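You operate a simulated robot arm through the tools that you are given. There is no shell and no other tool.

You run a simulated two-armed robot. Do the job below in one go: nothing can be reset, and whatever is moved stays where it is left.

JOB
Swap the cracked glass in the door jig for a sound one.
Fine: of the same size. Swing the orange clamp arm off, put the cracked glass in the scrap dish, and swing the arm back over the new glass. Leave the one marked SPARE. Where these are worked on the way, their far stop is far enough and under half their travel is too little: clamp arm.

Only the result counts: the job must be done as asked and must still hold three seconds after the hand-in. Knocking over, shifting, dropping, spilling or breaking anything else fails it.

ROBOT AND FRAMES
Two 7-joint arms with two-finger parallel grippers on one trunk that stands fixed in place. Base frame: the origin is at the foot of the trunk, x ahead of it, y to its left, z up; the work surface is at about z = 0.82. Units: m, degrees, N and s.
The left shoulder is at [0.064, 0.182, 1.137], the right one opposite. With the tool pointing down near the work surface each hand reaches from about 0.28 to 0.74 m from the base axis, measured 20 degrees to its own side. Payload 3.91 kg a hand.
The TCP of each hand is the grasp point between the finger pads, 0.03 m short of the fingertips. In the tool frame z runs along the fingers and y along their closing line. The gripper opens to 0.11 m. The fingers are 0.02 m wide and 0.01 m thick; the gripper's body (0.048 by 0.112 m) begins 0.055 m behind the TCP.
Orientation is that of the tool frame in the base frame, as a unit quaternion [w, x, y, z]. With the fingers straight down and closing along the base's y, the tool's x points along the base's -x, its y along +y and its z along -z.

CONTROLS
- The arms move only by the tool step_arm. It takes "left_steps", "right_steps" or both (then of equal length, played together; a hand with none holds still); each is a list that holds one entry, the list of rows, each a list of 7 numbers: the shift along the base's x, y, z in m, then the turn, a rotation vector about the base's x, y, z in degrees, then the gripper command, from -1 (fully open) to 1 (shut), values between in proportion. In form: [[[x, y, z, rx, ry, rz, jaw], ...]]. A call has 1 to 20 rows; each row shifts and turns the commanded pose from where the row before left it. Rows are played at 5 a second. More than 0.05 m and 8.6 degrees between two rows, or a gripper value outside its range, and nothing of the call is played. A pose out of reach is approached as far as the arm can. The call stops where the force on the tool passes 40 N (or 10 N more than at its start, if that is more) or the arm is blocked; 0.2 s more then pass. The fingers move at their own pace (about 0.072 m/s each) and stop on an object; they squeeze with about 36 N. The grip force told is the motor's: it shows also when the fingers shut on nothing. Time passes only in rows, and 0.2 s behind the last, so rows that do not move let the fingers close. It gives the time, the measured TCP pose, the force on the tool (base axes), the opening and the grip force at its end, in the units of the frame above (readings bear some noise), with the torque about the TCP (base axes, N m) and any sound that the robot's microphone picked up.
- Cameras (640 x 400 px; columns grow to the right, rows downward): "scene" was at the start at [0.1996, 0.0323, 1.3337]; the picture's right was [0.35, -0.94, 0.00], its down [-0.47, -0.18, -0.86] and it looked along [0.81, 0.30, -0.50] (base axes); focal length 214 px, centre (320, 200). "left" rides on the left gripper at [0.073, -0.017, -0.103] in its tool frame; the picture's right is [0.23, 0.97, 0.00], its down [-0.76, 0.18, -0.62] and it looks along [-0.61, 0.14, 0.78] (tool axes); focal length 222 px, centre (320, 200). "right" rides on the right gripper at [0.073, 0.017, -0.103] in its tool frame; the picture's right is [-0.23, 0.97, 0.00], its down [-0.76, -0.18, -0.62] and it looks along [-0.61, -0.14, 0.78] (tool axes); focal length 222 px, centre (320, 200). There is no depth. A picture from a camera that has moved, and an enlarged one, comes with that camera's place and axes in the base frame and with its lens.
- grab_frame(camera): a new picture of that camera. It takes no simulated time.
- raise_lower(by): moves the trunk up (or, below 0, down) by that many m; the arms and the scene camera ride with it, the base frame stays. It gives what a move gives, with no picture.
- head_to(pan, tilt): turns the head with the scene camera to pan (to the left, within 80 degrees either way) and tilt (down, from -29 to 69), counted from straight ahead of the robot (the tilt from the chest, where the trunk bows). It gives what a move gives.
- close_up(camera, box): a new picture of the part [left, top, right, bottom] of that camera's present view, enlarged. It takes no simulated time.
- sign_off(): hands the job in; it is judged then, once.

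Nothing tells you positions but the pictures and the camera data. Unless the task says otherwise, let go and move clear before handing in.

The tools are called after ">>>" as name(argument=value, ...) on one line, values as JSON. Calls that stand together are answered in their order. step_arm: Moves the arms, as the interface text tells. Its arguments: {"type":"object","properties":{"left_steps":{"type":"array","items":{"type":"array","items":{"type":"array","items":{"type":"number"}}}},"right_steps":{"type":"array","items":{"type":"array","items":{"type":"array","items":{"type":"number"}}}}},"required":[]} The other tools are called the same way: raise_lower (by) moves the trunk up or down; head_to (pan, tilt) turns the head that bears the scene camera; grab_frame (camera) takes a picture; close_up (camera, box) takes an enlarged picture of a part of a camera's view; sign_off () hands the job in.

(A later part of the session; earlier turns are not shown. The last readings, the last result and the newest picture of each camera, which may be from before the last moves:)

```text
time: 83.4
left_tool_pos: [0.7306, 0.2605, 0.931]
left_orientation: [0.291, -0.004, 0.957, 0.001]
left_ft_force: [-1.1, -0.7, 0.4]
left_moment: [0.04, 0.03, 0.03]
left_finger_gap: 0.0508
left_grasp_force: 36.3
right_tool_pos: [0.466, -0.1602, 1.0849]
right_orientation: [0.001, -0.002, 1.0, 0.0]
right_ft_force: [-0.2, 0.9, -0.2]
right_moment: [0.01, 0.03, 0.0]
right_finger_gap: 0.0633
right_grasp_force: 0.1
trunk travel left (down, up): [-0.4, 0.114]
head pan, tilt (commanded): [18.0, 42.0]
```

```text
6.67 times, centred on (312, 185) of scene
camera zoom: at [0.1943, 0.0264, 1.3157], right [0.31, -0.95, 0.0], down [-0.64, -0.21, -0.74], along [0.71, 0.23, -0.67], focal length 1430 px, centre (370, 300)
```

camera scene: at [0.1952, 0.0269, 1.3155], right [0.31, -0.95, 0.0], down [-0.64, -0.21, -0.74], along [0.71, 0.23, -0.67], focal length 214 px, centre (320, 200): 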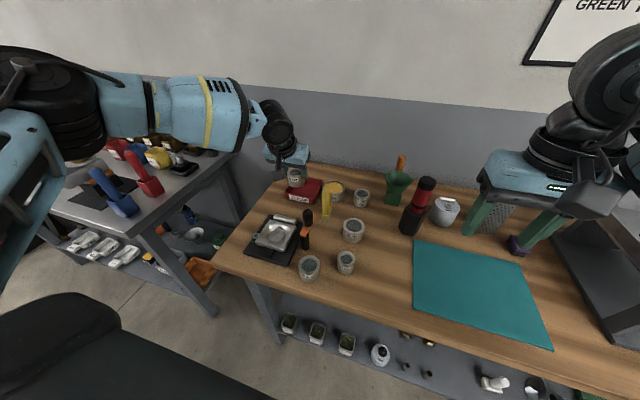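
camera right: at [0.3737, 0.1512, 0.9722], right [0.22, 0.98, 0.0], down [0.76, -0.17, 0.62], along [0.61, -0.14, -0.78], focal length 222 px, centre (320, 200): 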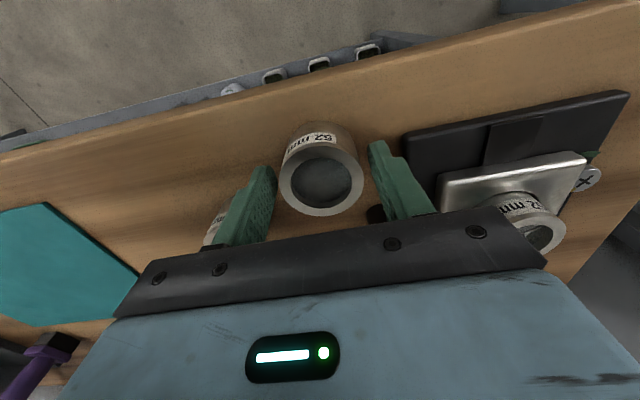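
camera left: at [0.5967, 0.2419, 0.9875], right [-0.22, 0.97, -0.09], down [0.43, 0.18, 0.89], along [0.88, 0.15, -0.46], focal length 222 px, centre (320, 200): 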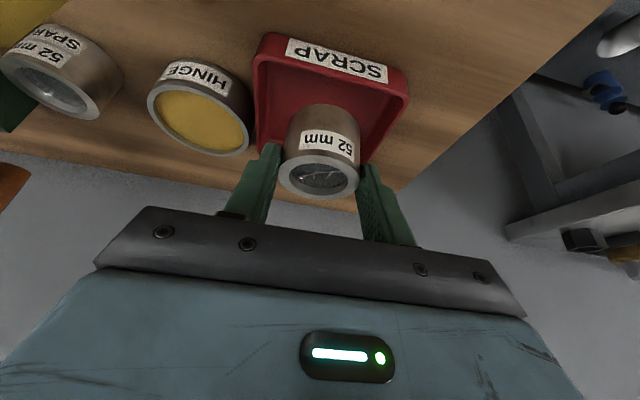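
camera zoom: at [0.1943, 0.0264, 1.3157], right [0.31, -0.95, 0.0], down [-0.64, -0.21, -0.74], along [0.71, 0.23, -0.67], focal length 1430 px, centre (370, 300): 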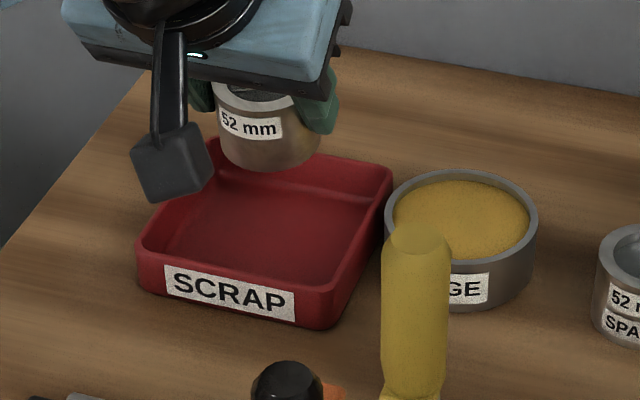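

Now the hand reaches x=0.731 with a 34° tilt, which puts the glass centrally over the dish (about x 0.725–0.776). I'll lower it step by step.

>>> step_arm(left_steps=[[[0, 0, -0.012, 0, 0, 0, 0.4], [0, 0, -0.012, 0, 0, 0, 0.4], [0, 0, -0.01, 0, 0, 0, 0.4], [0, 0, 0, 0, 0, 0, 0.4]]])

>>> close_up(camera="left", box=[240, 20, 430, 210])

>>> close_up(camera="scene", box=[275, 155, 350, 215])

```text
time: 84.4
left_tool_pos: [0.728, 0.2621, 0.8977]
left_orientation: [0.291, -0.003, 0.957, 0.0]
left_ft_force: [0.7, -0.6, -1.4]
left_moment: [-0.01, 0.03, 0.01]
left_finger_gap: 0.0504
left_grasp_force: 36.0
left hand out of reach, approached as far as the arm can: row 2
right_tool_pos: [0.4671, -0.161, 1.0851]
right_orientation: [0.001, -0.002, 1.0, -0.001]
right_ft_force: [-0.1, 0.8, 1.0]
right_moment: [-0.02, 0.01, -0.02]
right_finger_gap: 0.0634
right_grasp_force: 0.1
trunk travel left (down, up): [-0.4, 0.114]
head pan, tilt (commanded): [18.0, 42.0]
```

```text
2.11 times, centred on (335, 115) of left
camera zoom: at [0.6093, 0.2441, 0.9435], right [-0.2, 0.97, -0.13], down [0.28, 0.18, 0.94], along [0.94, 0.15, -0.31], focal length 468 px, centre (288, 379)
```

zoom: 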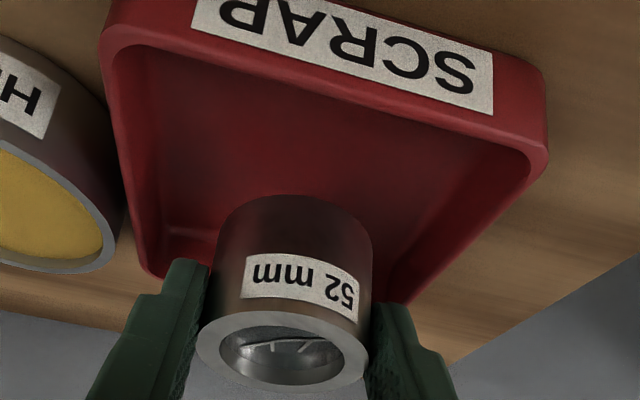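

```text
6.67 times, centred on (312, 185) of scene
camera zoom: at [0.1944, 0.0267, 1.3157], right [0.31, -0.95, 0.0], down [-0.64, -0.21, -0.74], along [0.71, 0.23, -0.67], focal length 1430 px, centre (370, 300)
```

zoom: 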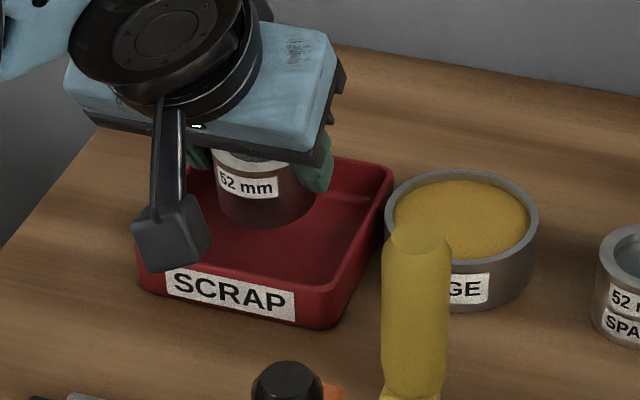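

The glass is well inside the dish walls now, still without contact. I'll keep lowering in finer steps until it touches the floor.

>>> step_arm(left_steps=[[[0, 0, -0.006, 0, 0, 0, 0.4], [0, 0, -0.004, 0, 0, 0, 0.4], [0, 0, -0.002, 0, 0, 0, 0.4], [0, 0, 0, 0, 0, 0, 0.4]]])

```text
time: 85.4
left_tool_pos: [0.724, 0.2621, 0.8855]
left_orientation: [0.29, -0.004, 0.957, 0.001]
left_ft_force: [-0.1, 0.9, -0.7]
left_moment: [-0.04, 0.03, -0.03]
left_finger_gap: 0.0505
left_grasp_force: 35.8
left hand out of reach, approached as far as the arm can: row 1
right_tool_pos: [0.4659, -0.1611, 1.0849]
right_orientation: [0.001, -0.002, 1.0, -0.001]
right_ft_force: [-0.1, 0.2, 0.1]
right_moment: [0.0, 0.0, 0.0]
right_finger_gap: 0.0636
right_grasp_force: 0.0
trunk travel left (down, up): [-0.4, 0.114]
head pan, tilt (commanded): [18.0, 42.0]
```

No contact yet; the glass's lowest edge should be about 0.833. I'll continue in 2 mm steps.

>>> step_arm(left_steps=[[[0, 0, -0.002, 0, 0, 0, 0.4], [0, 0, -0.002, 0, 0, 0, 0.4], [0, 0, 0, 0, 0, 0, 0.4]]])

>>> close_up(camera="left", box=[240, 20, 430, 210])

>>> close_up(camera="scene", box=[275, 155, 350, 215])

```text
time: 86.2
left_tool_pos: [0.7233, 0.2636, 0.8833]
left_orientation: [0.292, -0.004, 0.956, 0.001]
left_ft_force: [-1.0, 0.3, -0.6]
left_moment: [0.02, 0.04, 0.01]
left_finger_gap: 0.0507
left_grasp_force: 35.7
right_tool_pos: [0.467, -0.1601, 1.0842]
right_orientation: [0.0, -0.002, 1.0, 0.0]
right_ft_force: [-0.3, 0.4, -0.3]
right_moment: [0.02, -0.04, -0.03]
right_finger_gap: 0.0634
right_grasp_force: 0.0
trunk travel left (down, up): [-0.4, 0.114]
head pan, tilt (commanded): [18.0, 42.0]
```

```text
2.11 times, centred on (335, 115) of left
camera zoom: at [0.6066, 0.2462, 0.9282], right [-0.2, 0.97, -0.13], down [0.28, 0.18, 0.94], along [0.94, 0.15, -0.31], focal length 468 px, centre (288, 379)
```

zoom: 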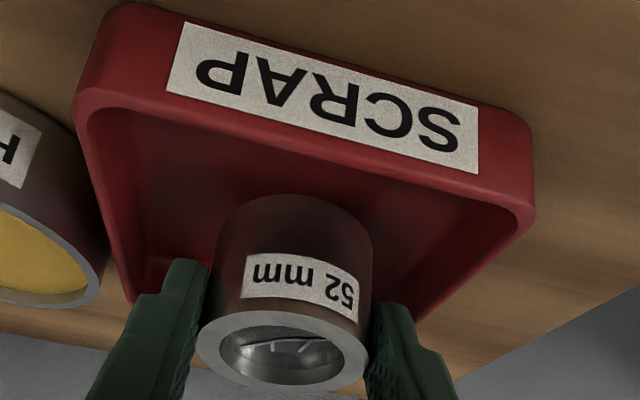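

```text
6.67 times, centred on (312, 185) of scene
camera zoom: at [0.1945, 0.0268, 1.3157], right [0.31, -0.95, 0.0], down [-0.64, -0.21, -0.74], along [0.71, 0.23, -0.67], focal length 1430 px, centre (370, 300)
```

zoom: 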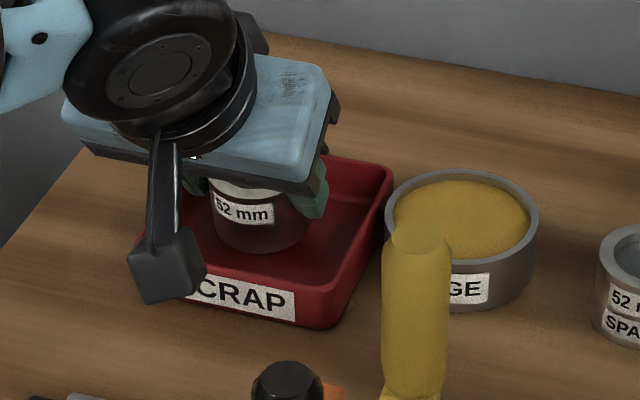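

The glass is clearly inside the dish. A few more small steps down until contact.

>>> step_arm(left_steps=[[[0, 0, -0.002, 0, 0, 0, 0.4], [0, 0, -0.002, 0, 0, 0, 0.4], [0, 0, -0.002, 0, 0, 0, 0.4], [0, 0, 0, 0, 0, 0, 0.4]]])

```text
time: 87.2
left_tool_pos: [0.7221, 0.2638, 0.8765]
left_orientation: [0.291, -0.004, 0.957, 0.001]
left_ft_force: [0.3, 0.6, -1.1]
left_moment: [0.0, 0.04, 0.0]
left_finger_gap: 0.0508
left_grasp_force: 35.8
left hand out of reach, approached as far as the arm can: row 2
right_tool_pos: [0.4667, -0.1593, 1.0848]
right_orientation: [0.0, -0.002, 1.0, 0.0]
right_ft_force: [0.5, 0.2, -0.3]
right_moment: [-0.03, -0.02, -0.04]
right_finger_gap: 0.0634
right_grasp_force: 0.1
trunk travel left (down, up): [-0.4, 0.114]
head pan, tilt (commanded): [18.0, 42.0]
```

Still hanging free at z=0.8765. I'll continue with 1.5 mm steps.

>>> step_arm(left_steps=[[[0, 0, -0.0015, 0, 0, 0, 0.4], [0, 0, -0.0015, 0, 0, 0, 0.4], [0, 0, 0, 0, 0, 0, 0.4]]])

```text
time: 88.0
left_tool_pos: [0.7215, 0.2649, 0.8721]
left_orientation: [0.291, -0.004, 0.957, 0.002]
left_ft_force: [0.0, -0.3, -1.4]
left_moment: [-0.03, 0.02, 0.0]
left_finger_gap: 0.0507
left_grasp_force: 36.0
right_tool_pos: [0.4659, -0.1589, 1.0849]
right_orientation: [0.001, -0.002, 1.0, 0.001]
right_ft_force: [-0.5, 0.7, -0.4]
right_moment: [-0.02, 0.0, 0.01]
right_finger_gap: 0.0635
right_grasp_force: 0.1
trunk travel left (down, up): [-0.4, 0.114]
head pan, tilt (commanded): [18.0, 42.0]
```

Still free at z=0.872; the hand has drifted a little in +y, so I'll recentre by 4 mm and lower further in small steps.

>>> step_arm(left_steps=[[[0, -0.004, 0, 0, 0, 0, 0.4], [0, 0, -0.0015, 0, 0, 0, 0.4], [0, 0, -0.0015, 0, 0, 0, 0.4], [0, 0, 0, 0, 0, 0, 0.4]]])

>>> close_up(camera="left", box=[240, 20, 430, 210])

>>> close_up(camera="scene", box=[275, 155, 350, 215])

```text
time: 89.0
left_tool_pos: [0.7199, 0.2622, 0.8727]
left_orientation: [0.29, -0.004, 0.957, 0.001]
left_ft_force: [0.7, -0.4, -0.8]
left_moment: [0.0, 0.06, -0.01]
left_finger_gap: 0.0508
left_grasp_force: 35.9
left hand out of reach, approached as far as the arm can: row 2
right_tool_pos: [0.4664, -0.1603, 1.0844]
right_orientation: [0.001, -0.002, 1.0, 0.001]
right_ft_force: [-0.1, 0.0, 0.3]
right_moment: [-0.01, -0.02, 0.05]
right_finger_gap: 0.0632
right_grasp_force: 0.0
trunk travel left (down, up): [-0.4, 0.114]
head pan, tilt (commanded): [18.0, 42.0]
```

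```text
2.11 times, centred on (335, 115) of left
camera zoom: at [0.6023, 0.244, 0.9184], right [-0.2, 0.97, -0.13], down [0.28, 0.18, 0.94], along [0.94, 0.15, -0.31], focal length 468 px, centre (288, 379)
```

zoom: 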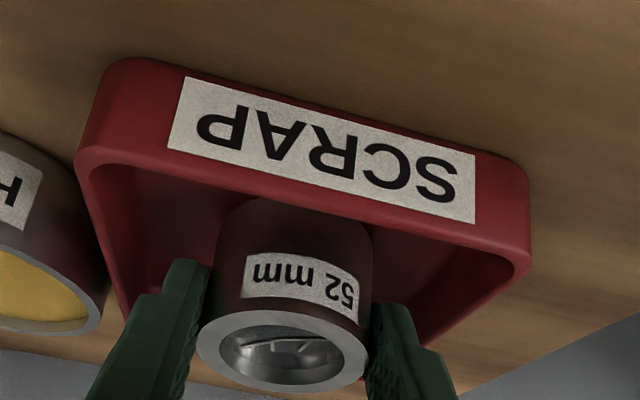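

```text
6.67 times, centred on (312, 185) of scene
camera zoom: at [0.1945, 0.0268, 1.3157], right [0.31, -0.95, 0.0], down [-0.64, -0.21, -0.74], along [0.71, 0.23, -0.67], focal length 1430 px, centre (370, 300)
```

zoom: 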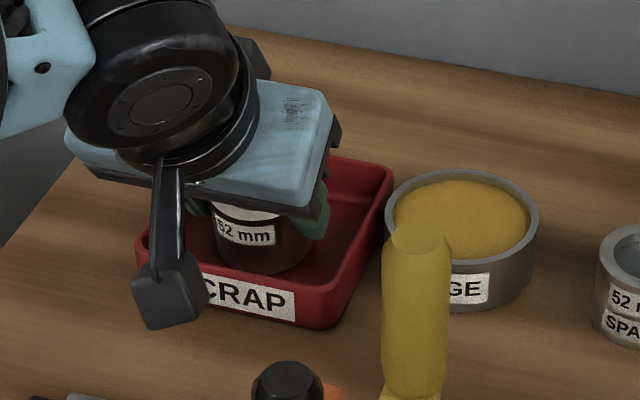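

The glass is now deep in the dish, behind the near wall. I'll keep lowering with a slight backward component to stay within reach.

>>> step_arm(left_steps=[[[-0.001, 0, -0.002, 0, 0, 0, 0.4], [-0.001, 0, -0.002, 0, 0, 0, 0.4], [0, 0, 0, 0, 0, 0, 0.4]]])

```text
time: 89.8
left_tool_pos: [0.7193, 0.2616, 0.8705]
left_orientation: [0.292, -0.004, 0.956, 0.001]
left_ft_force: [2.5, 0.3, 5.2]
left_moment: [-0.04, -0.04, -0.03]
left_finger_gap: 0.0508
left_grasp_force: 35.9
right_tool_pos: [0.4658, -0.1606, 1.0857]
right_orientation: [0.002, -0.003, 1.0, 0.0]
right_ft_force: [-0.6, -0.4, 0.5]
right_moment: [-0.01, 0.0, 0.01]
right_finger_gap: 0.0632
right_grasp_force: 0.1
trunk travel left (down, up): [-0.4, 0.114]
head pan, tilt (commanded): [18.0, 42.0]
```

Contact with the dish floor (5 N). I'll press slightly so the glass turns flat in the grip.

>>> step_arm(left_steps=[[[-0.0005, 0, -0.0015, 0, 0, 0, 0.4], [-0.0005, 0, -0.0015, 0, 0, 0, 0.4], [0, 0, 0, 0, 0, 0, 0.4]]])

>>> close_up(camera="left", box=[240, 20, 430, 210])

```text
time: 90.6
left_tool_pos: [0.7159, 0.2623, 0.8666]
left_orientation: [0.291, -0.004, 0.957, 0.002]
left_ft_force: [0.9, 0.0, 2.8]
left_moment: [-0.09, 0.36, -0.02]
left_finger_gap: 0.0504
left_grasp_force: 35.9
right_tool_pos: [0.4651, -0.1595, 1.0844]
right_orientation: [0.001, -0.004, 1.0, 0.0]
right_ft_force: [0.2, -0.4, 0.5]
right_moment: [-0.01, 0.03, -0.01]
right_finger_gap: 0.0632
right_grasp_force: 0.1
trunk travel left (down, up): [-0.4, 0.114]
head pan, tilt (commanded): [18.0, 42.0]
```

```text
2.11 times, centred on (335, 115) of left
camera zoom: at [0.5985, 0.2439, 0.9122], right [-0.2, 0.97, -0.13], down [0.29, 0.18, 0.94], along [0.94, 0.15, -0.31], focal length 468 px, centre (288, 379)
```

zoom: 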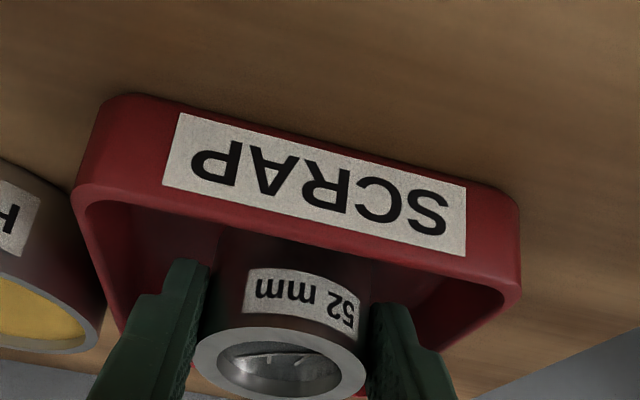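

The glass has settled on the floor. I'll open the fingers just a little to release it inside the dish.

>>> step_arm(left_steps=[[[0, 0, 0.0005, 0, 0, 0, 0.02], [0, 0, 0, 0, 0, 0, -0.05], [0, 0, 0, 0, 0, 0, -0.08], [0, 0, 0, 0, 0, 0, -0.08]]])

>>> close_up(camera="left", box=[240, 20, 430, 210])

>>> close_up(camera="scene", box=[275, 155, 350, 215])

```text
time: 91.6
left_tool_pos: [0.7164, 0.262, 0.8659]
left_orientation: [0.291, -0.004, 0.957, 0.0]
left_ft_force: [0.1, 0.9, -0.4]
left_moment: [0.07, -0.05, -0.01]
left_finger_gap: 0.0592
left_grasp_force: 0.0
right_tool_pos: [0.4669, -0.1599, 1.0853]
right_orientation: [0.001, -0.003, 1.0, 0.0]
right_ft_force: [-0.5, -0.5, -0.7]
right_moment: [0.0, 0.0, 0.0]
right_finger_gap: 0.0631
right_grasp_force: 0.1
trunk travel left (down, up): [-0.4, 0.114]
head pan, tilt (commanded): [18.0, 42.0]
```

```text
2.11 times, centred on (335, 115) of left
camera zoom: at [0.5992, 0.2439, 0.9116], right [-0.2, 0.97, -0.13], down [0.29, 0.18, 0.94], along [0.94, 0.15, -0.31], focal length 468 px, centre (288, 379)
```

zoom: 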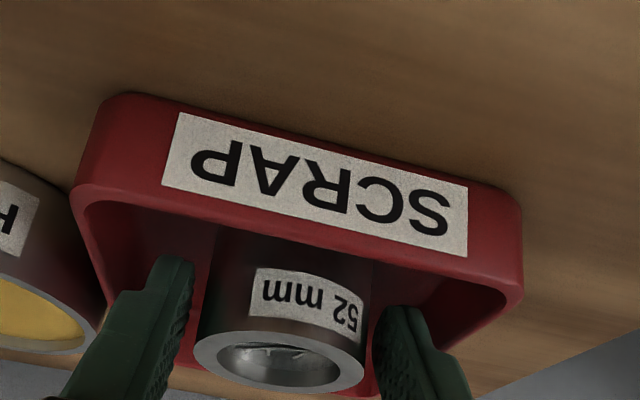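

```text
6.67 times, centred on (312, 185) of scene
camera zoom: at [0.1944, 0.0268, 1.3157], right [0.31, -0.95, 0.0], down [-0.64, -0.21, -0.74], along [0.71, 0.23, -0.67], focal length 1430 px, centre (370, 300)
```

zoom: 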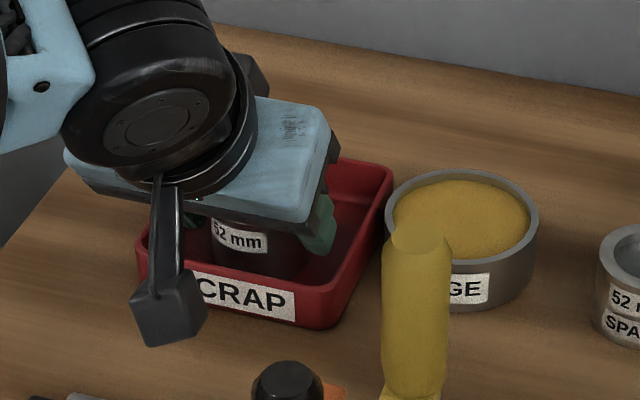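

The glass is released in the dish. I'll lift the hand straight up and then back, and check the dish.

>>> step_arm(left_steps=[[[-0.001, 0, 0.01, 0, 0, 0, -0.08], [-0.003, 0, 0.02, 0, 0, 0, -0.08], [-0.005, 0, 0.025, 0, 0, 0, -0.08], [-0.02, 0, 0.025, 0, 2, 0, -0.08], [-0.03, 0, 0.02, 0, 6, 0, -0.08], [-0.04, 0, 0.01, 0, 8, 0, -0.08], [-0.04, 0, 0, 0, 8, 0, -0.08], [-0.04, 0, 0, 0, 8, 0, -0.08]]])

>>> grab_frame(camera="left")

>>> close_up(camera="scene", box=[250, 150, 370, 250])

```text
time: 93.4
left_tool_pos: [0.5368, 0.2624, 0.9759]
left_orientation: [0.015, -0.004, 1.0, 0.002]
left_ft_force: [0.7, 0.6, -0.1]
left_moment: [-0.01, -0.02, -0.03]
left_finger_gap: 0.0594
left_grasp_force: 0.1
right_tool_pos: [0.4664, -0.1594, 1.0847]
right_orientation: [0.001, -0.003, 1.0, 0.0]
right_ft_force: [-0.4, 0.7, 0.4]
right_moment: [0.02, -0.03, -0.02]
right_finger_gap: 0.0632
right_grasp_force: 0.1
trunk travel left (down, up): [-0.4, 0.114]
head pan, tilt (commanded): [18.0, 42.0]
```

```text
taken
camera left: at [0.462, 0.2449, 1.076], right [-0.23, 0.97, 0.0], down [0.74, 0.18, 0.65], along [0.63, 0.15, -0.76], focal length 222 px, centre (320, 200)
```

left: 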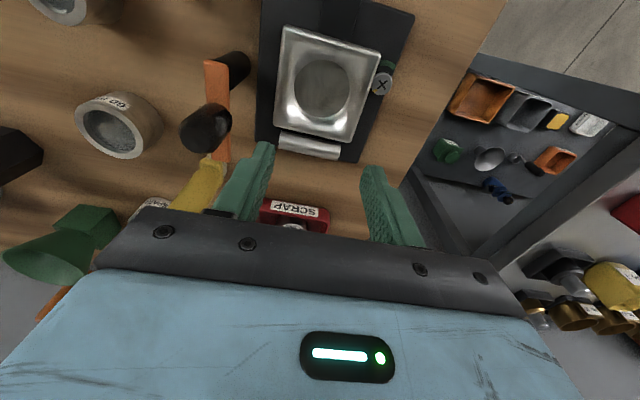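

```text
4.00 times, centred on (310, 200) of scene
camera zoom: at [0.1939, 0.0267, 1.3158], right [0.31, -0.95, 0.0], down [-0.64, -0.21, -0.74], along [0.71, 0.23, -0.67], focal length 858 px, centre (360, 200)
```

zoom: 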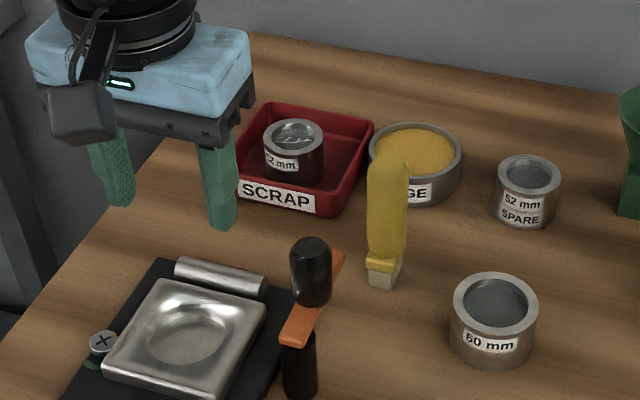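

The cracked glass stands upright in the scrap dish and nothing else moved. Now I'll measure the empty socket from here, then go for the new glass at the shared spot.

>>> close_up(camera="left", box=[260, 10, 400, 160])

>>> close_up(camera="scene", box=[240, 200, 330, 285])

```text
2.67 times, centred on (330, 85) of left
camera zoom: at [0.462, 0.2449, 1.076], right [-0.23, 0.97, 0.0], down [0.74, 0.18, 0.65], along [0.63, 0.15, -0.76], focal length 592 px, centre (293, 507)
```

zoom: 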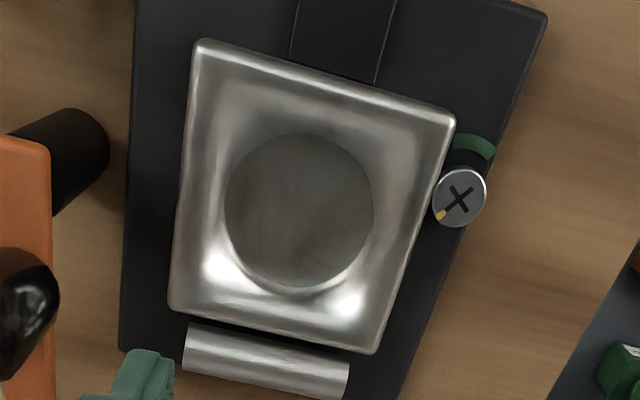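

```text
4.71 times, centred on (285, 242) of scene
camera zoom: at [0.1939, 0.0267, 1.3158], right [0.31, -0.95, 0.0], down [-0.64, -0.21, -0.74], along [0.71, 0.23, -0.67], focal length 1009 px, centre (485, 0)
```

zoom: 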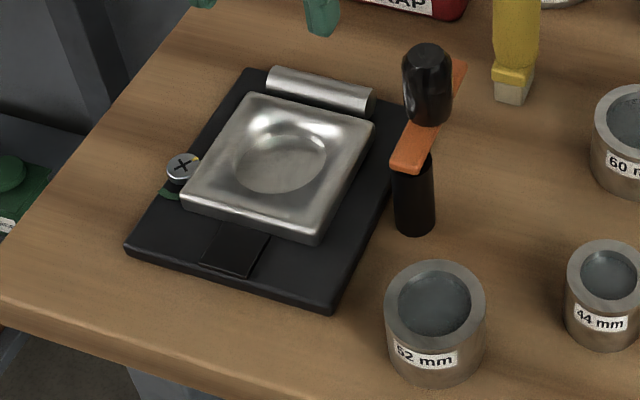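

The socket centre is at about (0.517, 0.259). Now I'll take the left hand back and inward over the new glass at about (0.446, 0.136), checking its reach.

>>> step_arm(left_steps=[[[-0.03, -0.015, 0.005, 0, 0.6, -0.2, -0.2], [-0.03, -0.015, 0.005, 0, 0.6, -0.2, -0.2], [-0.03, -0.015, 0, 0, 0.5, 0, -0.2], [0, -0.02, 0, 0, 0, 0, -0.2], [0, -0.02, 0, 0, 0, 0, -0.2], [0, -0.02, 0, 0, 0, 0, -0.2], [0, -0.018, 0, 0, 0, 0, -0.2]]])

>>> grab_frame(camera="left")

>>> grab_frame(camera="scene")

```text
time: 95.0
left_tool_pos: [0.4492, 0.1381, 0.9844]
left_orientation: [0.001, 0.0, 1.0, 0.003]
left_ft_force: [0.0, 0.3, 0.4]
left_moment: [0.02, 0.02, -0.03]
left_finger_gap: 0.0659
left_grasp_force: 0.0
right_tool_pos: [0.4659, -0.16, 1.0845]
right_orientation: [0.0, -0.003, 1.0, -0.001]
right_ft_force: [-0.4, -0.1, -0.1]
right_moment: [0.02, -0.02, 0.04]
right_finger_gap: 0.0633
right_grasp_force: 0.0
trunk travel left (down, up): [-0.4, 0.114]
head pan, tilt (commanded): [18.0, 42.0]
```

```text
taken
camera left: at [0.3762, 0.1214, 1.0885], right [-0.23, 0.97, 0.0], down [0.76, 0.17, 0.63], along [0.61, 0.15, -0.78], focal length 222 px, centre (320, 200)
```

left: 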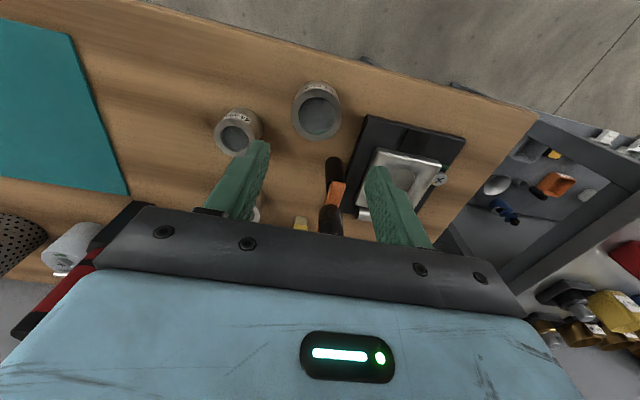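

```text
taken
camera scene: at [0.1947, 0.0268, 1.3156], right [0.31, -0.95, 0.0], down [-0.64, -0.21, -0.74], along [0.71, 0.23, -0.67], focal length 214 px, centre (320, 200)
```

scene: 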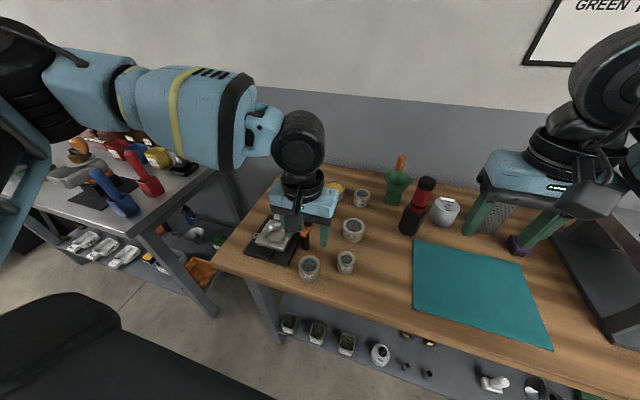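

The left hand reached a point right above the new glass. I'll measure its exact position from here.

>>> close_up(camera="left", box=[270, 60, 370, 150])

>>> close_up(camera="scene", box=[275, 235, 345, 295])

```text
4.44 times, centred on (320, 105) of left
camera zoom: at [0.3762, 0.1214, 1.0885], right [-0.23, 0.97, 0.0], down [0.76, 0.17, 0.63], along [0.61, 0.15, -0.78], focal length 987 px, centre (320, 622)
```

zoom: 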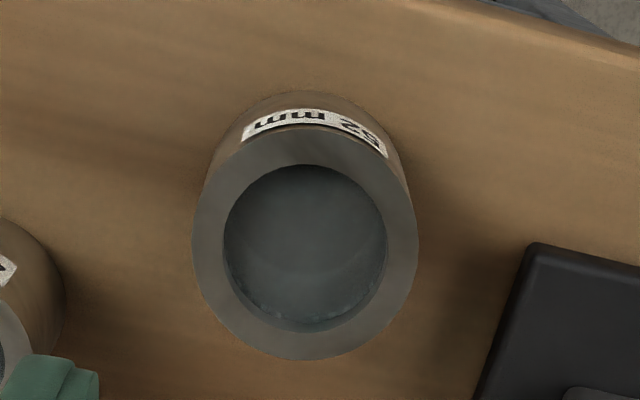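

```text
6.67 times, centred on (310, 265) of scene
camera zoom: at [0.1947, 0.0268, 1.3156], right [0.31, -0.95, 0.0], down [-0.64, -0.21, -0.74], along [0.71, 0.23, -0.67], focal length 1430 px, centre (387, -233)
```

zoom: 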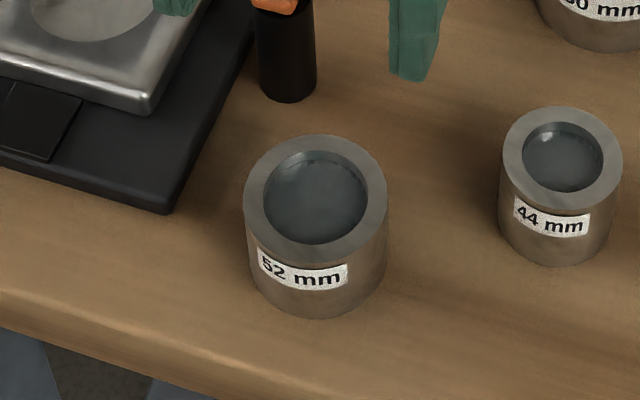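

The new glass is at about (0.4465, 0.1356), top z≈0.863. I'll centre and descend so the fingertips overlap only the top 15 mm of the glass, as needed above the door.

>>> step_arm(left_steps=[[[-0.0027, -0.0022, -0.03, 0, 0, 0, -0.2], [0, 0, -0.03, 0, 0, 0, -0.2], [0, 0, -0.03, 0, 0, 0, -0.2], [0, 0, -0.016, 0, 0, 0, -0.2], [0, 0, 0, 0, 0, 0, -0.2]]])

>>> grab_frame(camera="left")

>>> close_up(camera="scene", box=[260, 215, 360, 300])

```text
time: 96.2
left_tool_pos: [0.4461, 0.1379, 0.8804]
left_orientation: [0.001, 0.0, 1.0, 0.003]
left_ft_force: [0.6, -0.4, -0.2]
left_moment: [0.02, 0.0, -0.02]
left_finger_gap: 0.0661
left_grasp_force: 0.1
right_tool_pos: [0.4674, -0.161, 1.0855]
right_orientation: [0.001, -0.003, 1.0, 0.0]
right_ft_force: [-0.2, -0.1, -0.1]
right_moment: [0.03, -0.01, 0.0]
right_finger_gap: 0.0633
right_grasp_force: 0.0
trunk travel left (down, up): [-0.4, 0.114]
head pan, tilt (commanded): [18.0, 42.0]
```

```text
taken
camera left: at [0.3728, 0.1209, 0.9835], right [-0.23, 0.97, 0.0], down [0.76, 0.17, 0.63], along [0.61, 0.15, -0.78], focal length 222 px, centre (320, 200)
```

left: 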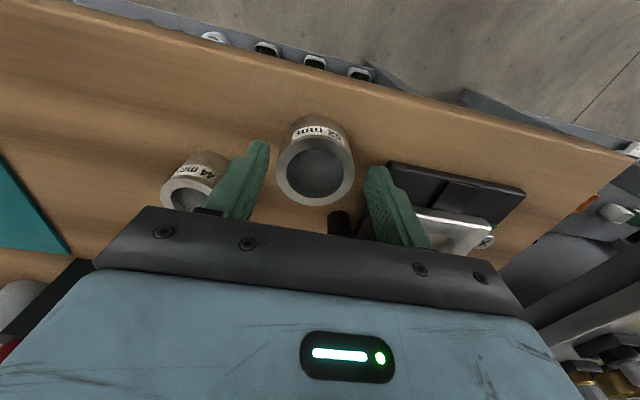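

```text
4.71 times, centred on (310, 258) of scene
camera zoom: at [0.1944, 0.0267, 1.3157], right [0.31, -0.95, 0.0], down [-0.64, -0.21, -0.74], along [0.71, 0.23, -0.67], focal length 1009 px, centre (367, -71)
```

zoom: 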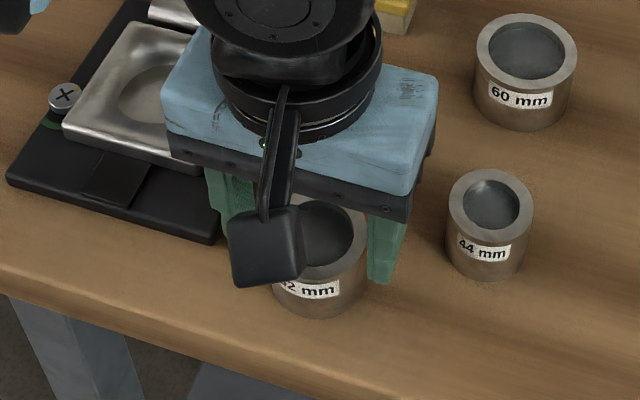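

The glass is about 2.5 mm off-centre in y between the fingers. I'll correct that, lower 2 mm and close.

>>> step_arm(left_steps=[[[0, -0.0025, -0.002, 0, 0, 0, -0.2], [0, 0, 0, 0, 0, 0, 0.0], [0, 0, 0, 0, 0, 0, 0.3], [0, 0, 0, 0, 0, 0, 0.4], [0, 0, 0, 0, 0, 0, 0.4]]])

>>> close_up(camera="left", box=[220, 80, 440, 240])

```text
time: 97.4
left_tool_pos: [0.4459, 0.1354, 0.8795]
left_orientation: [0.001, 0.0, 1.0, 0.002]
left_ft_force: [-0.6, 0.0, -1.1]
left_moment: [0.0, -0.02, -0.01]
left_finger_gap: 0.0505
left_grasp_force: 36.0
right_tool_pos: [0.4662, -0.1599, 1.0831]
right_orientation: [0.0, -0.002, 1.0, 0.0]
right_ft_force: [1.5, 0.6, -0.2]
right_moment: [0.01, -0.01, -0.04]
right_finger_gap: 0.0632
right_grasp_force: 0.0
trunk travel left (down, up): [-0.4, 0.114]
head pan, tilt (commanded): [18.0, 42.0]
```

```text
2.50 times, centred on (330, 160) of left
camera zoom: at [0.3728, 0.1176, 0.9817], right [-0.23, 0.97, 0.0], down [0.76, 0.17, 0.63], along [0.61, 0.14, -0.78], focal length 555 px, centre (295, 300)
```

zoom: 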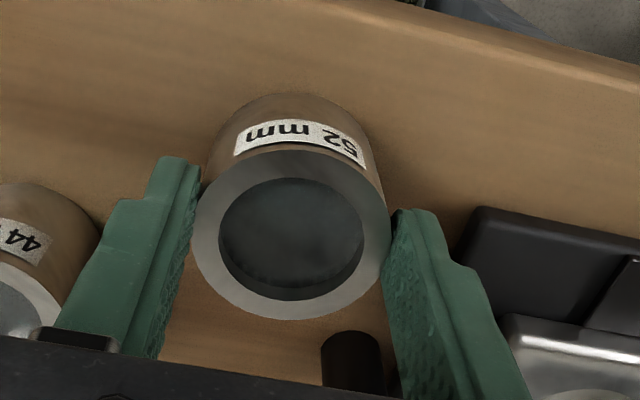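

The new glass is gripped (50.5 mm). I'll lift it, go left and then forward to hover above the socket.

>>> step_arm(left_steps=[[[0, 0, 0.02, 0, 0, 0, 0.4], [0, 0, 0.04, 0, 0, 0, 0.4], [0, 0, 0.03, 0, 0, 0, 0.4], [0, 0.03, 0, 0, 0, 0, 0.4], [0, 0.03, 0, 0, 0, 0, 0.4], [0, 0.03, 0, 0, 0, 0, 0.4], [0.024, 0.011, 0, 0, 0, 0, 0.4], [0.024, 0.011, 0, 0, 0, 0, 0.4], [0.023, 0.0115, 0, 0, 0, 0, 0.4], [0, 0, 0, 0, 0, 0, 0.4]]])

>>> grab_frame(camera="left")

>>> close_up(camera="scene", box=[225, 180, 345, 280])

```text
time: 99.6
left_tool_pos: [0.5172, 0.256, 0.9668]
left_orientation: [0.0, 0.0, 1.0, 0.002]
left_ft_force: [-0.8, -0.2, -1.8]
left_moment: [0.01, 0.03, -0.01]
left_finger_gap: 0.0504
left_grasp_force: 36.1
right_tool_pos: [0.4647, -0.1595, 1.0854]
right_orientation: [0.001, -0.003, 1.0, 0.0]
right_ft_force: [-0.2, 0.6, -0.4]
right_moment: [-0.02, 0.0, -0.01]
right_finger_gap: 0.063
right_grasp_force: 0.0
trunk travel left (down, up): [-0.4, 0.114]
head pan, tilt (commanded): [18.0, 42.0]
```

```text
taken
camera left: at [0.4438, 0.2386, 1.0706], right [-0.23, 0.97, 0.0], down [0.76, 0.17, 0.63], along [0.61, 0.14, -0.78], focal length 222 px, centre (320, 200)
```

left: 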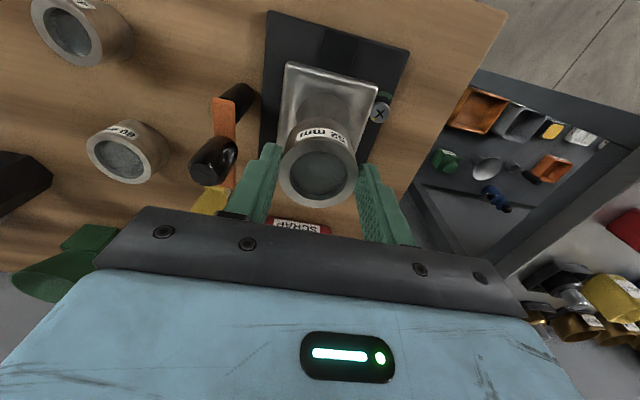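

```text
4.00 times, centred on (285, 230) of scene
camera zoom: at [0.1941, 0.0268, 1.3158], right [0.31, -0.95, 0.0], down [-0.64, -0.21, -0.74], along [0.71, 0.23, -0.67], focal length 858 px, centre (460, 80)
```

zoom: 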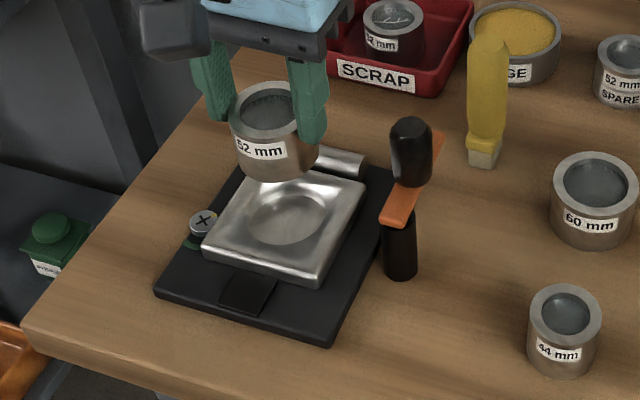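

The glass is over the socket. Its centre sits within 1 mm of the grasp point, and I put the socket centre at (0.517, 0.259). I'll lower to just above the door and check alignment from both cameras.

>>> step_arm(left_steps=[[[0, 0.001, -0.02, 0, 0, 0, 0.4], [0, 0, -0.02, 0, 0, 0, 0.4], [0, 0, -0.01, 0, 0, 0, 0.4], [0, 0, 0, 0, 0, 0, 0.4]]])

>>> close_up(camera="left", box=[240, 50, 440, 220])

>>> close_up(camera="scene", box=[240, 195, 330, 270])

```text
time: 100.6
left_tool_pos: [0.5155, 0.2568, 0.9174]
left_orientation: [0.0, 0.0, 1.0, 0.003]
left_ft_force: [-1.2, -0.4, -0.5]
left_moment: [-0.01, -0.01, 0.02]
left_finger_gap: 0.0505
left_grasp_force: 35.9
right_tool_pos: [0.4656, -0.1604, 1.0849]
right_orientation: [0.001, -0.002, 1.0, 0.001]
right_ft_force: [-0.8, 0.5, 0.7]
right_moment: [0.01, 0.02, 0.0]
right_finger_gap: 0.0634
right_grasp_force: 0.0
trunk travel left (down, up): [-0.4, 0.114]
head pan, tilt (commanded): [18.0, 42.0]
```

```text
2.35 times, centred on (340, 135) of left
camera zoom: at [0.4436, 0.2403, 1.0204], right [-0.23, 0.97, 0.0], down [0.76, 0.17, 0.63], along [0.61, 0.15, -0.78], focal length 523 px, centre (273, 353)
```

zoom: 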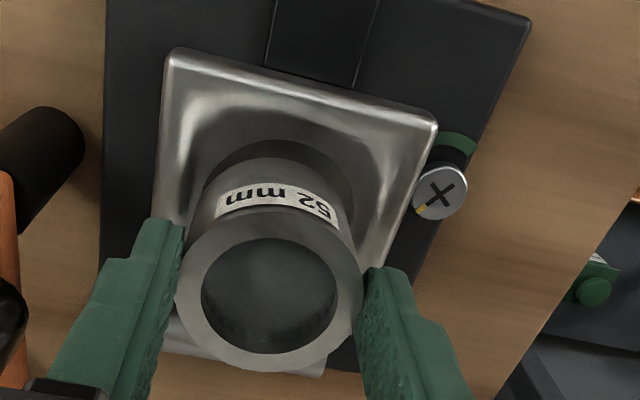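

```text
5.33 times, centred on (285, 232) of scene
camera zoom: at [0.1944, 0.0268, 1.3157], right [0.31, -0.95, 0.0], down [-0.64, -0.21, -0.74], along [0.71, 0.23, -0.67], focal length 1144 px, centre (507, 27)
```

zoom: 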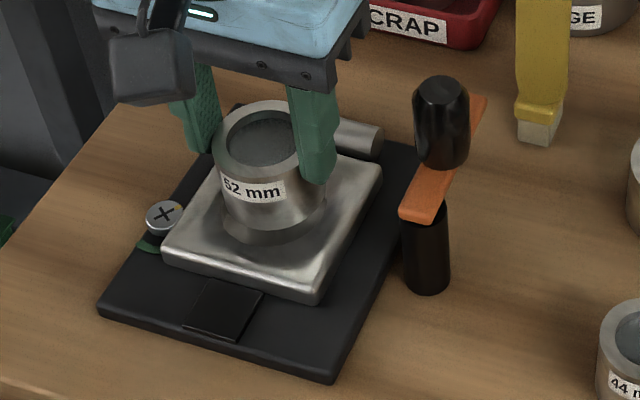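

Using the edge positions rather than ellipse centres, the seated glass centre was at (0.5215, 0.259), and the glass in hand sits 3 mm ahead of the grasp point. I'll shift the hand by about (+2.2, +2.4) mm and look again before lowering.

>>> step_arm(left_steps=[[[0.0022, 0.0024, 0, 0, 0, 0, 0.4], [0, 0, -0.004, 0, 0, 0, 0.4], [0, 0, 0, 0, 0, 0, 0.4]]])

>>> close_up(camera="left", box=[250, 70, 390, 190])

>>> close_up(camera="scene", box=[255, 210, 310, 258])

```text
time: 101.4
left_tool_pos: [0.5185, 0.2604, 0.9139]
left_orientation: [0.001, 0.0, 1.0, 0.002]
left_ft_force: [0.9, 0.0, -0.7]
left_moment: [-0.01, 0.0, 0.04]
left_finger_gap: 0.0504
left_grasp_force: 36.1
right_tool_pos: [0.4663, -0.1599, 1.0841]
right_orientation: [0.001, -0.003, 1.0, 0.0]
right_ft_force: [0.2, -0.2, -0.5]
right_moment: [-0.02, 0.0, -0.01]
right_finger_gap: 0.0634
right_grasp_force: 0.0
trunk travel left (down, up): [-0.4, 0.114]
head pan, tilt (commanded): [18.0, 42.0]
```

```text
3.33 times, centred on (320, 130) of left
camera zoom: at [0.4458, 0.2434, 1.0164], right [-0.23, 0.97, 0.0], down [0.76, 0.17, 0.62], along [0.61, 0.15, -0.78], focal length 740 px, centre (320, 433)
```

zoom: 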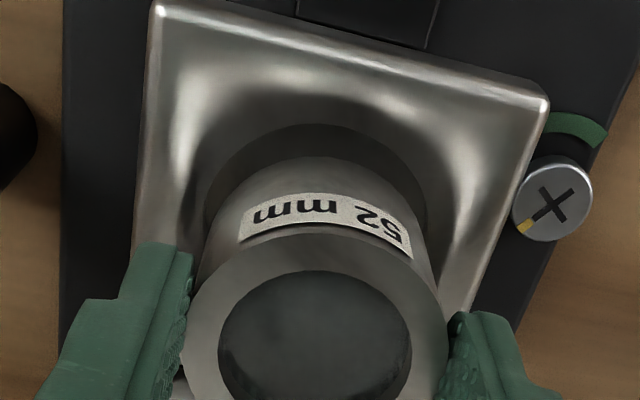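

```text
8.33 times, centred on (282, 234) of scene
camera zoom: at [0.1944, 0.0268, 1.3157], right [0.31, -0.95, 0.0], down [-0.64, -0.21, -0.74], along [0.71, 0.23, -0.67], focal length 1787 px, centre (632, -83)
```

zoom: 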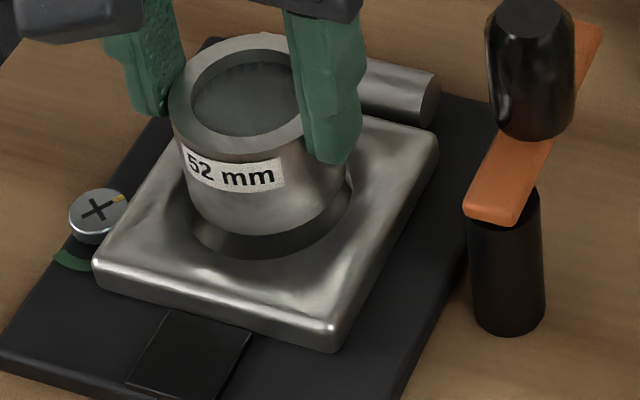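

The glass and socket line up within about a millimetre or two in both views. I'll lower in small steps and watch the force.

>>> step_arm(left_steps=[[[0, -0.0005, -0.003, 0, 0, 0, 0.4], [0, 0, -0.003, 0, 0, 0, 0.4], [0, 0, -0.002, 0, 0, 0, 0.4], [0, 0, 0, 0, 0, 0, 0.4]]])

```text
time: 102.4
left_tool_pos: [0.5188, 0.259, 0.9065]
left_orientation: [0.001, 0.0, 1.0, 0.003]
left_ft_force: [-0.6, -0.1, 2.5]
left_moment: [-0.05, -0.09, -0.01]
left_finger_gap: 0.0502
left_grasp_force: 36.3
right_tool_pos: [0.4661, -0.1609, 1.0849]
right_orientation: [0.002, -0.003, 1.0, 0.0]
right_ft_force: [-0.7, -0.9, 0.7]
right_moment: [0.0, 0.0, 0.02]
right_finger_gap: 0.0631
right_grasp_force: 0.0
trunk travel left (down, up): [-0.4, 0.114]
head pan, tilt (commanded): [18.0, 42.0]
```

A light touch came at z=0.9065, and the torque suggests the far (+x) side is touching the socket's edge. I'll lift 2 mm, shift back by 1.5 mm, and try again.

>>> step_arm(left_steps=[[[0, 0, 0.002, 0, 0, 0, 0.4], [-0.0015, 0.0006, 0, 0, 0, 0, 0.4], [0, 0, -0.003, 0, 0, 0, 0.4], [0, 0, -0.002, 0, 0, 0, 0.4], [0, 0, 0, 0, 0, 0, 0.4]]])

>>> close_up(camera="scene", box=[255, 210, 310, 258])

>>> close_up(camera="left", box=[250, 70, 390, 190])

```text
time: 103.6
left_tool_pos: [0.5166, 0.2605, 0.9034]
left_orientation: [0.001, 0.0, 1.0, 0.003]
left_ft_force: [-1.0, -0.1, -1.8]
left_moment: [-0.01, 0.0, -0.03]
left_finger_gap: 0.0505
left_grasp_force: 35.9
right_tool_pos: [0.4661, -0.1597, 1.0852]
right_orientation: [0.002, -0.002, 1.0, 0.001]
right_ft_force: [-0.2, 0.3, -0.2]
right_moment: [-0.04, -0.02, 0.04]
right_finger_gap: 0.0632
right_grasp_force: 0.1
trunk travel left (down, up): [-0.4, 0.114]
head pan, tilt (commanded): [18.0, 42.0]
```

```text
8.33 times, centred on (282, 234) of scene
camera zoom: at [0.1945, 0.0268, 1.3157], right [0.31, -0.95, 0.0], down [-0.64, -0.21, -0.74], along [0.71, 0.23, -0.67], focal length 1787 px, centre (632, -83)
```

zoom: 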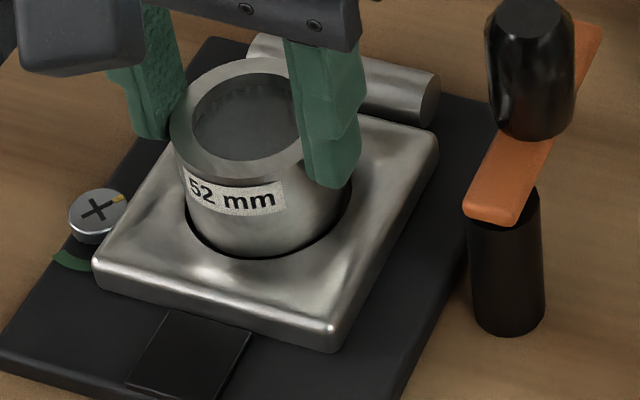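

```text
3.33 times, centred on (320, 130) of left
camera zoom: at [0.4443, 0.2439, 1.0065], right [-0.23, 0.97, 0.0], down [0.76, 0.17, 0.62], along [0.61, 0.15, -0.78], focal length 740 px, centre (320, 433)
```

zoom: 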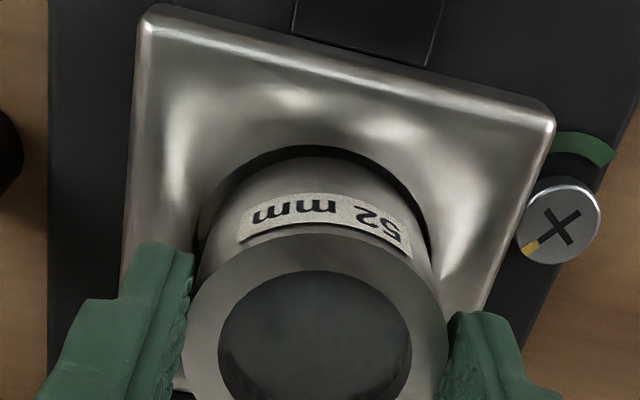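

The glass has entered the socket without force. I'll continue lowering in small steps until it seats.

>>> step_arm(left_steps=[[[0, 0, -0.003, 0, 0, 0, 0.4], [0, 0, -0.003, 0, 0, 0, 0.4], [0, 0, -0.003, 0, 0, 0, 0.4], [0, 0, -0.002, 0, 0, 0, 0.4], [0, 0, 0, 0, 0, 0, 0.4]]])

>>> close_up(camera="left", box=[250, 70, 390, 190])

>>> close_up(camera="scene", box=[255, 210, 310, 258])

```text
time: 104.8
left_tool_pos: [0.5173, 0.26, 0.8922]
left_orientation: [0.001, 0.0, 1.0, 0.004]
left_ft_force: [0.7, -0.5, -1.2]
left_moment: [-0.03, -0.02, 0.0]
left_finger_gap: 0.0504
left_grasp_force: 36.2
right_tool_pos: [0.4651, -0.1603, 1.0845]
right_orientation: [0.001, -0.003, 1.0, 0.0]
right_ft_force: [0.1, -0.4, 1.0]
right_moment: [0.0, 0.04, -0.02]
right_finger_gap: 0.0633
right_grasp_force: 0.1
trunk travel left (down, up): [-0.4, 0.114]
head pan, tilt (commanded): [18.0, 42.0]
```

```text
3.33 times, centred on (320, 130) of left
camera zoom: at [0.4443, 0.2436, 0.9954], right [-0.23, 0.97, 0.0], down [0.76, 0.17, 0.62], along [0.61, 0.15, -0.78], focal length 740 px, centre (320, 433)
```

zoom: 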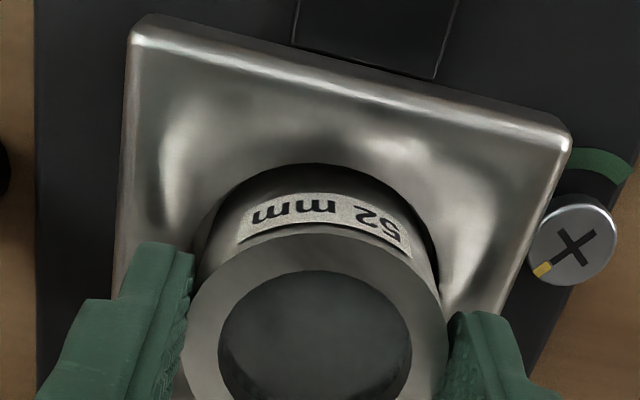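

```text
8.33 times, centred on (282, 234) of scene
camera zoom: at [0.1944, 0.0268, 1.3157], right [0.31, -0.95, 0.0], down [-0.64, -0.21, -0.74], along [0.71, 0.23, -0.67], focal length 1787 px, centre (632, -83)
```

zoom: 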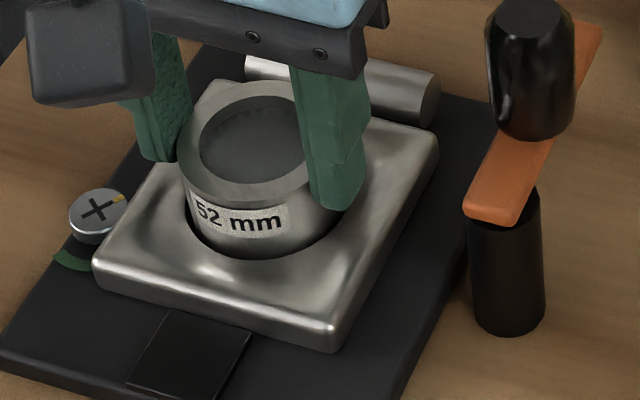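

The glass slides in cleanly. A few more millimetres in fine steps.

>>> step_arm(left_steps=[[[0, 0, -0.0015, 0, 0, 0, 0.4], [0, 0, -0.0015, 0, 0, 0, 0.4], [0, 0, -0.0015, 0, 0, 0, 0.4], [0, 0, 0, 0, 0, 0, 0.4]]])

```text
time: 105.8
left_tool_pos: [0.5174, 0.2619, 0.8902]
left_orientation: [0.003, 0.0, 1.0, 0.003]
left_ft_force: [-2.3, 1.1, 19.3]
left_moment: [0.01, 0.44, -0.13]
left_finger_gap: 0.0501
left_grasp_force: 35.9
right_tool_pos: [0.4654, -0.1602, 1.0861]
right_orientation: [0.002, -0.003, 1.0, 0.0]
right_ft_force: [-0.6, -0.7, 0.5]
right_moment: [-0.06, 0.0, 0.03]
right_finger_gap: 0.0632
right_grasp_force: 0.1
trunk travel left (down, up): [-0.4, 0.114]
head pan, tilt (commanded): [18.0, 42.0]
```

Contact at z=0.890 with about 19 N. I'll check in the pictures whether the glass is fully seated.

>>> close_up(camera="left", box=[250, 70, 390, 190])

>>> close_up(camera="scene", box=[240, 200, 330, 275])

```text
3.33 times, centred on (320, 130) of left
camera zoom: at [0.4438, 0.2435, 0.9932], right [-0.23, 0.97, 0.0], down [0.76, 0.17, 0.63], along [0.61, 0.14, -0.78], focal length 740 px, centre (320, 433)
```

zoom: 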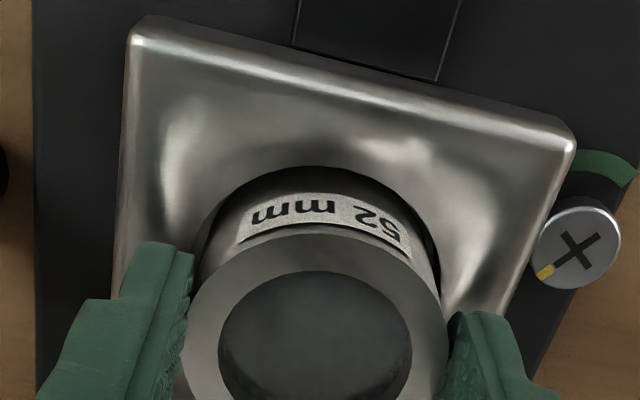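

```text
5.33 times, centred on (285, 238) of scene
camera zoom: at [0.1924, 0.0262, 1.3162], right [0.31, -0.95, 0.0], down [-0.64, -0.21, -0.74], along [0.71, 0.23, -0.67], focal length 1144 px, centre (507, 0)
```

zoom: 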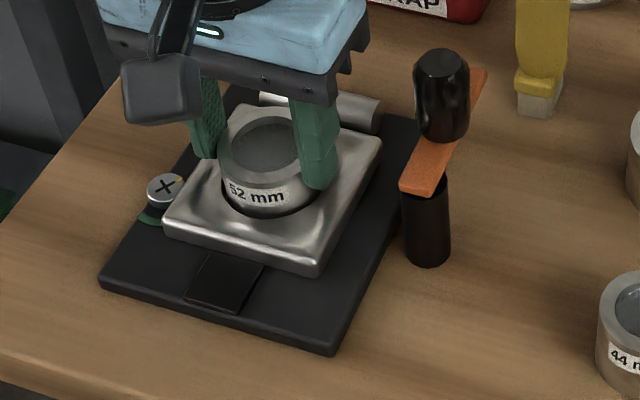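

The glass now sits at the same height as the cracked one did, so it is seated. I'll relax the force and release it with a small opening.

>>> step_arm(left_steps=[[[0, 0, 0.0015, 0, 0, 0, 0.4], [0, 0, 0, 0, 0, 0, 0.4]]])

```text
time: 106.4
left_tool_pos: [0.5162, 0.2605, 0.8891]
left_orientation: [0.001, 0.0, 1.0, 0.002]
left_ft_force: [-1.2, 1.0, 16.9]
left_moment: [-0.06, 0.03, -0.03]
left_finger_gap: 0.0505
left_grasp_force: 35.4
right_tool_pos: [0.4657, -0.1603, 1.0848]
right_orientation: [0.001, -0.001, 1.0, 0.0]
right_ft_force: [0.2, 0.3, -0.2]
right_moment: [-0.01, 0.0, 0.0]
right_finger_gap: 0.0632
right_grasp_force: 0.0
trunk travel left (down, up): [-0.4, 0.114]
head pan, tilt (commanded): [18.0, 42.0]
```

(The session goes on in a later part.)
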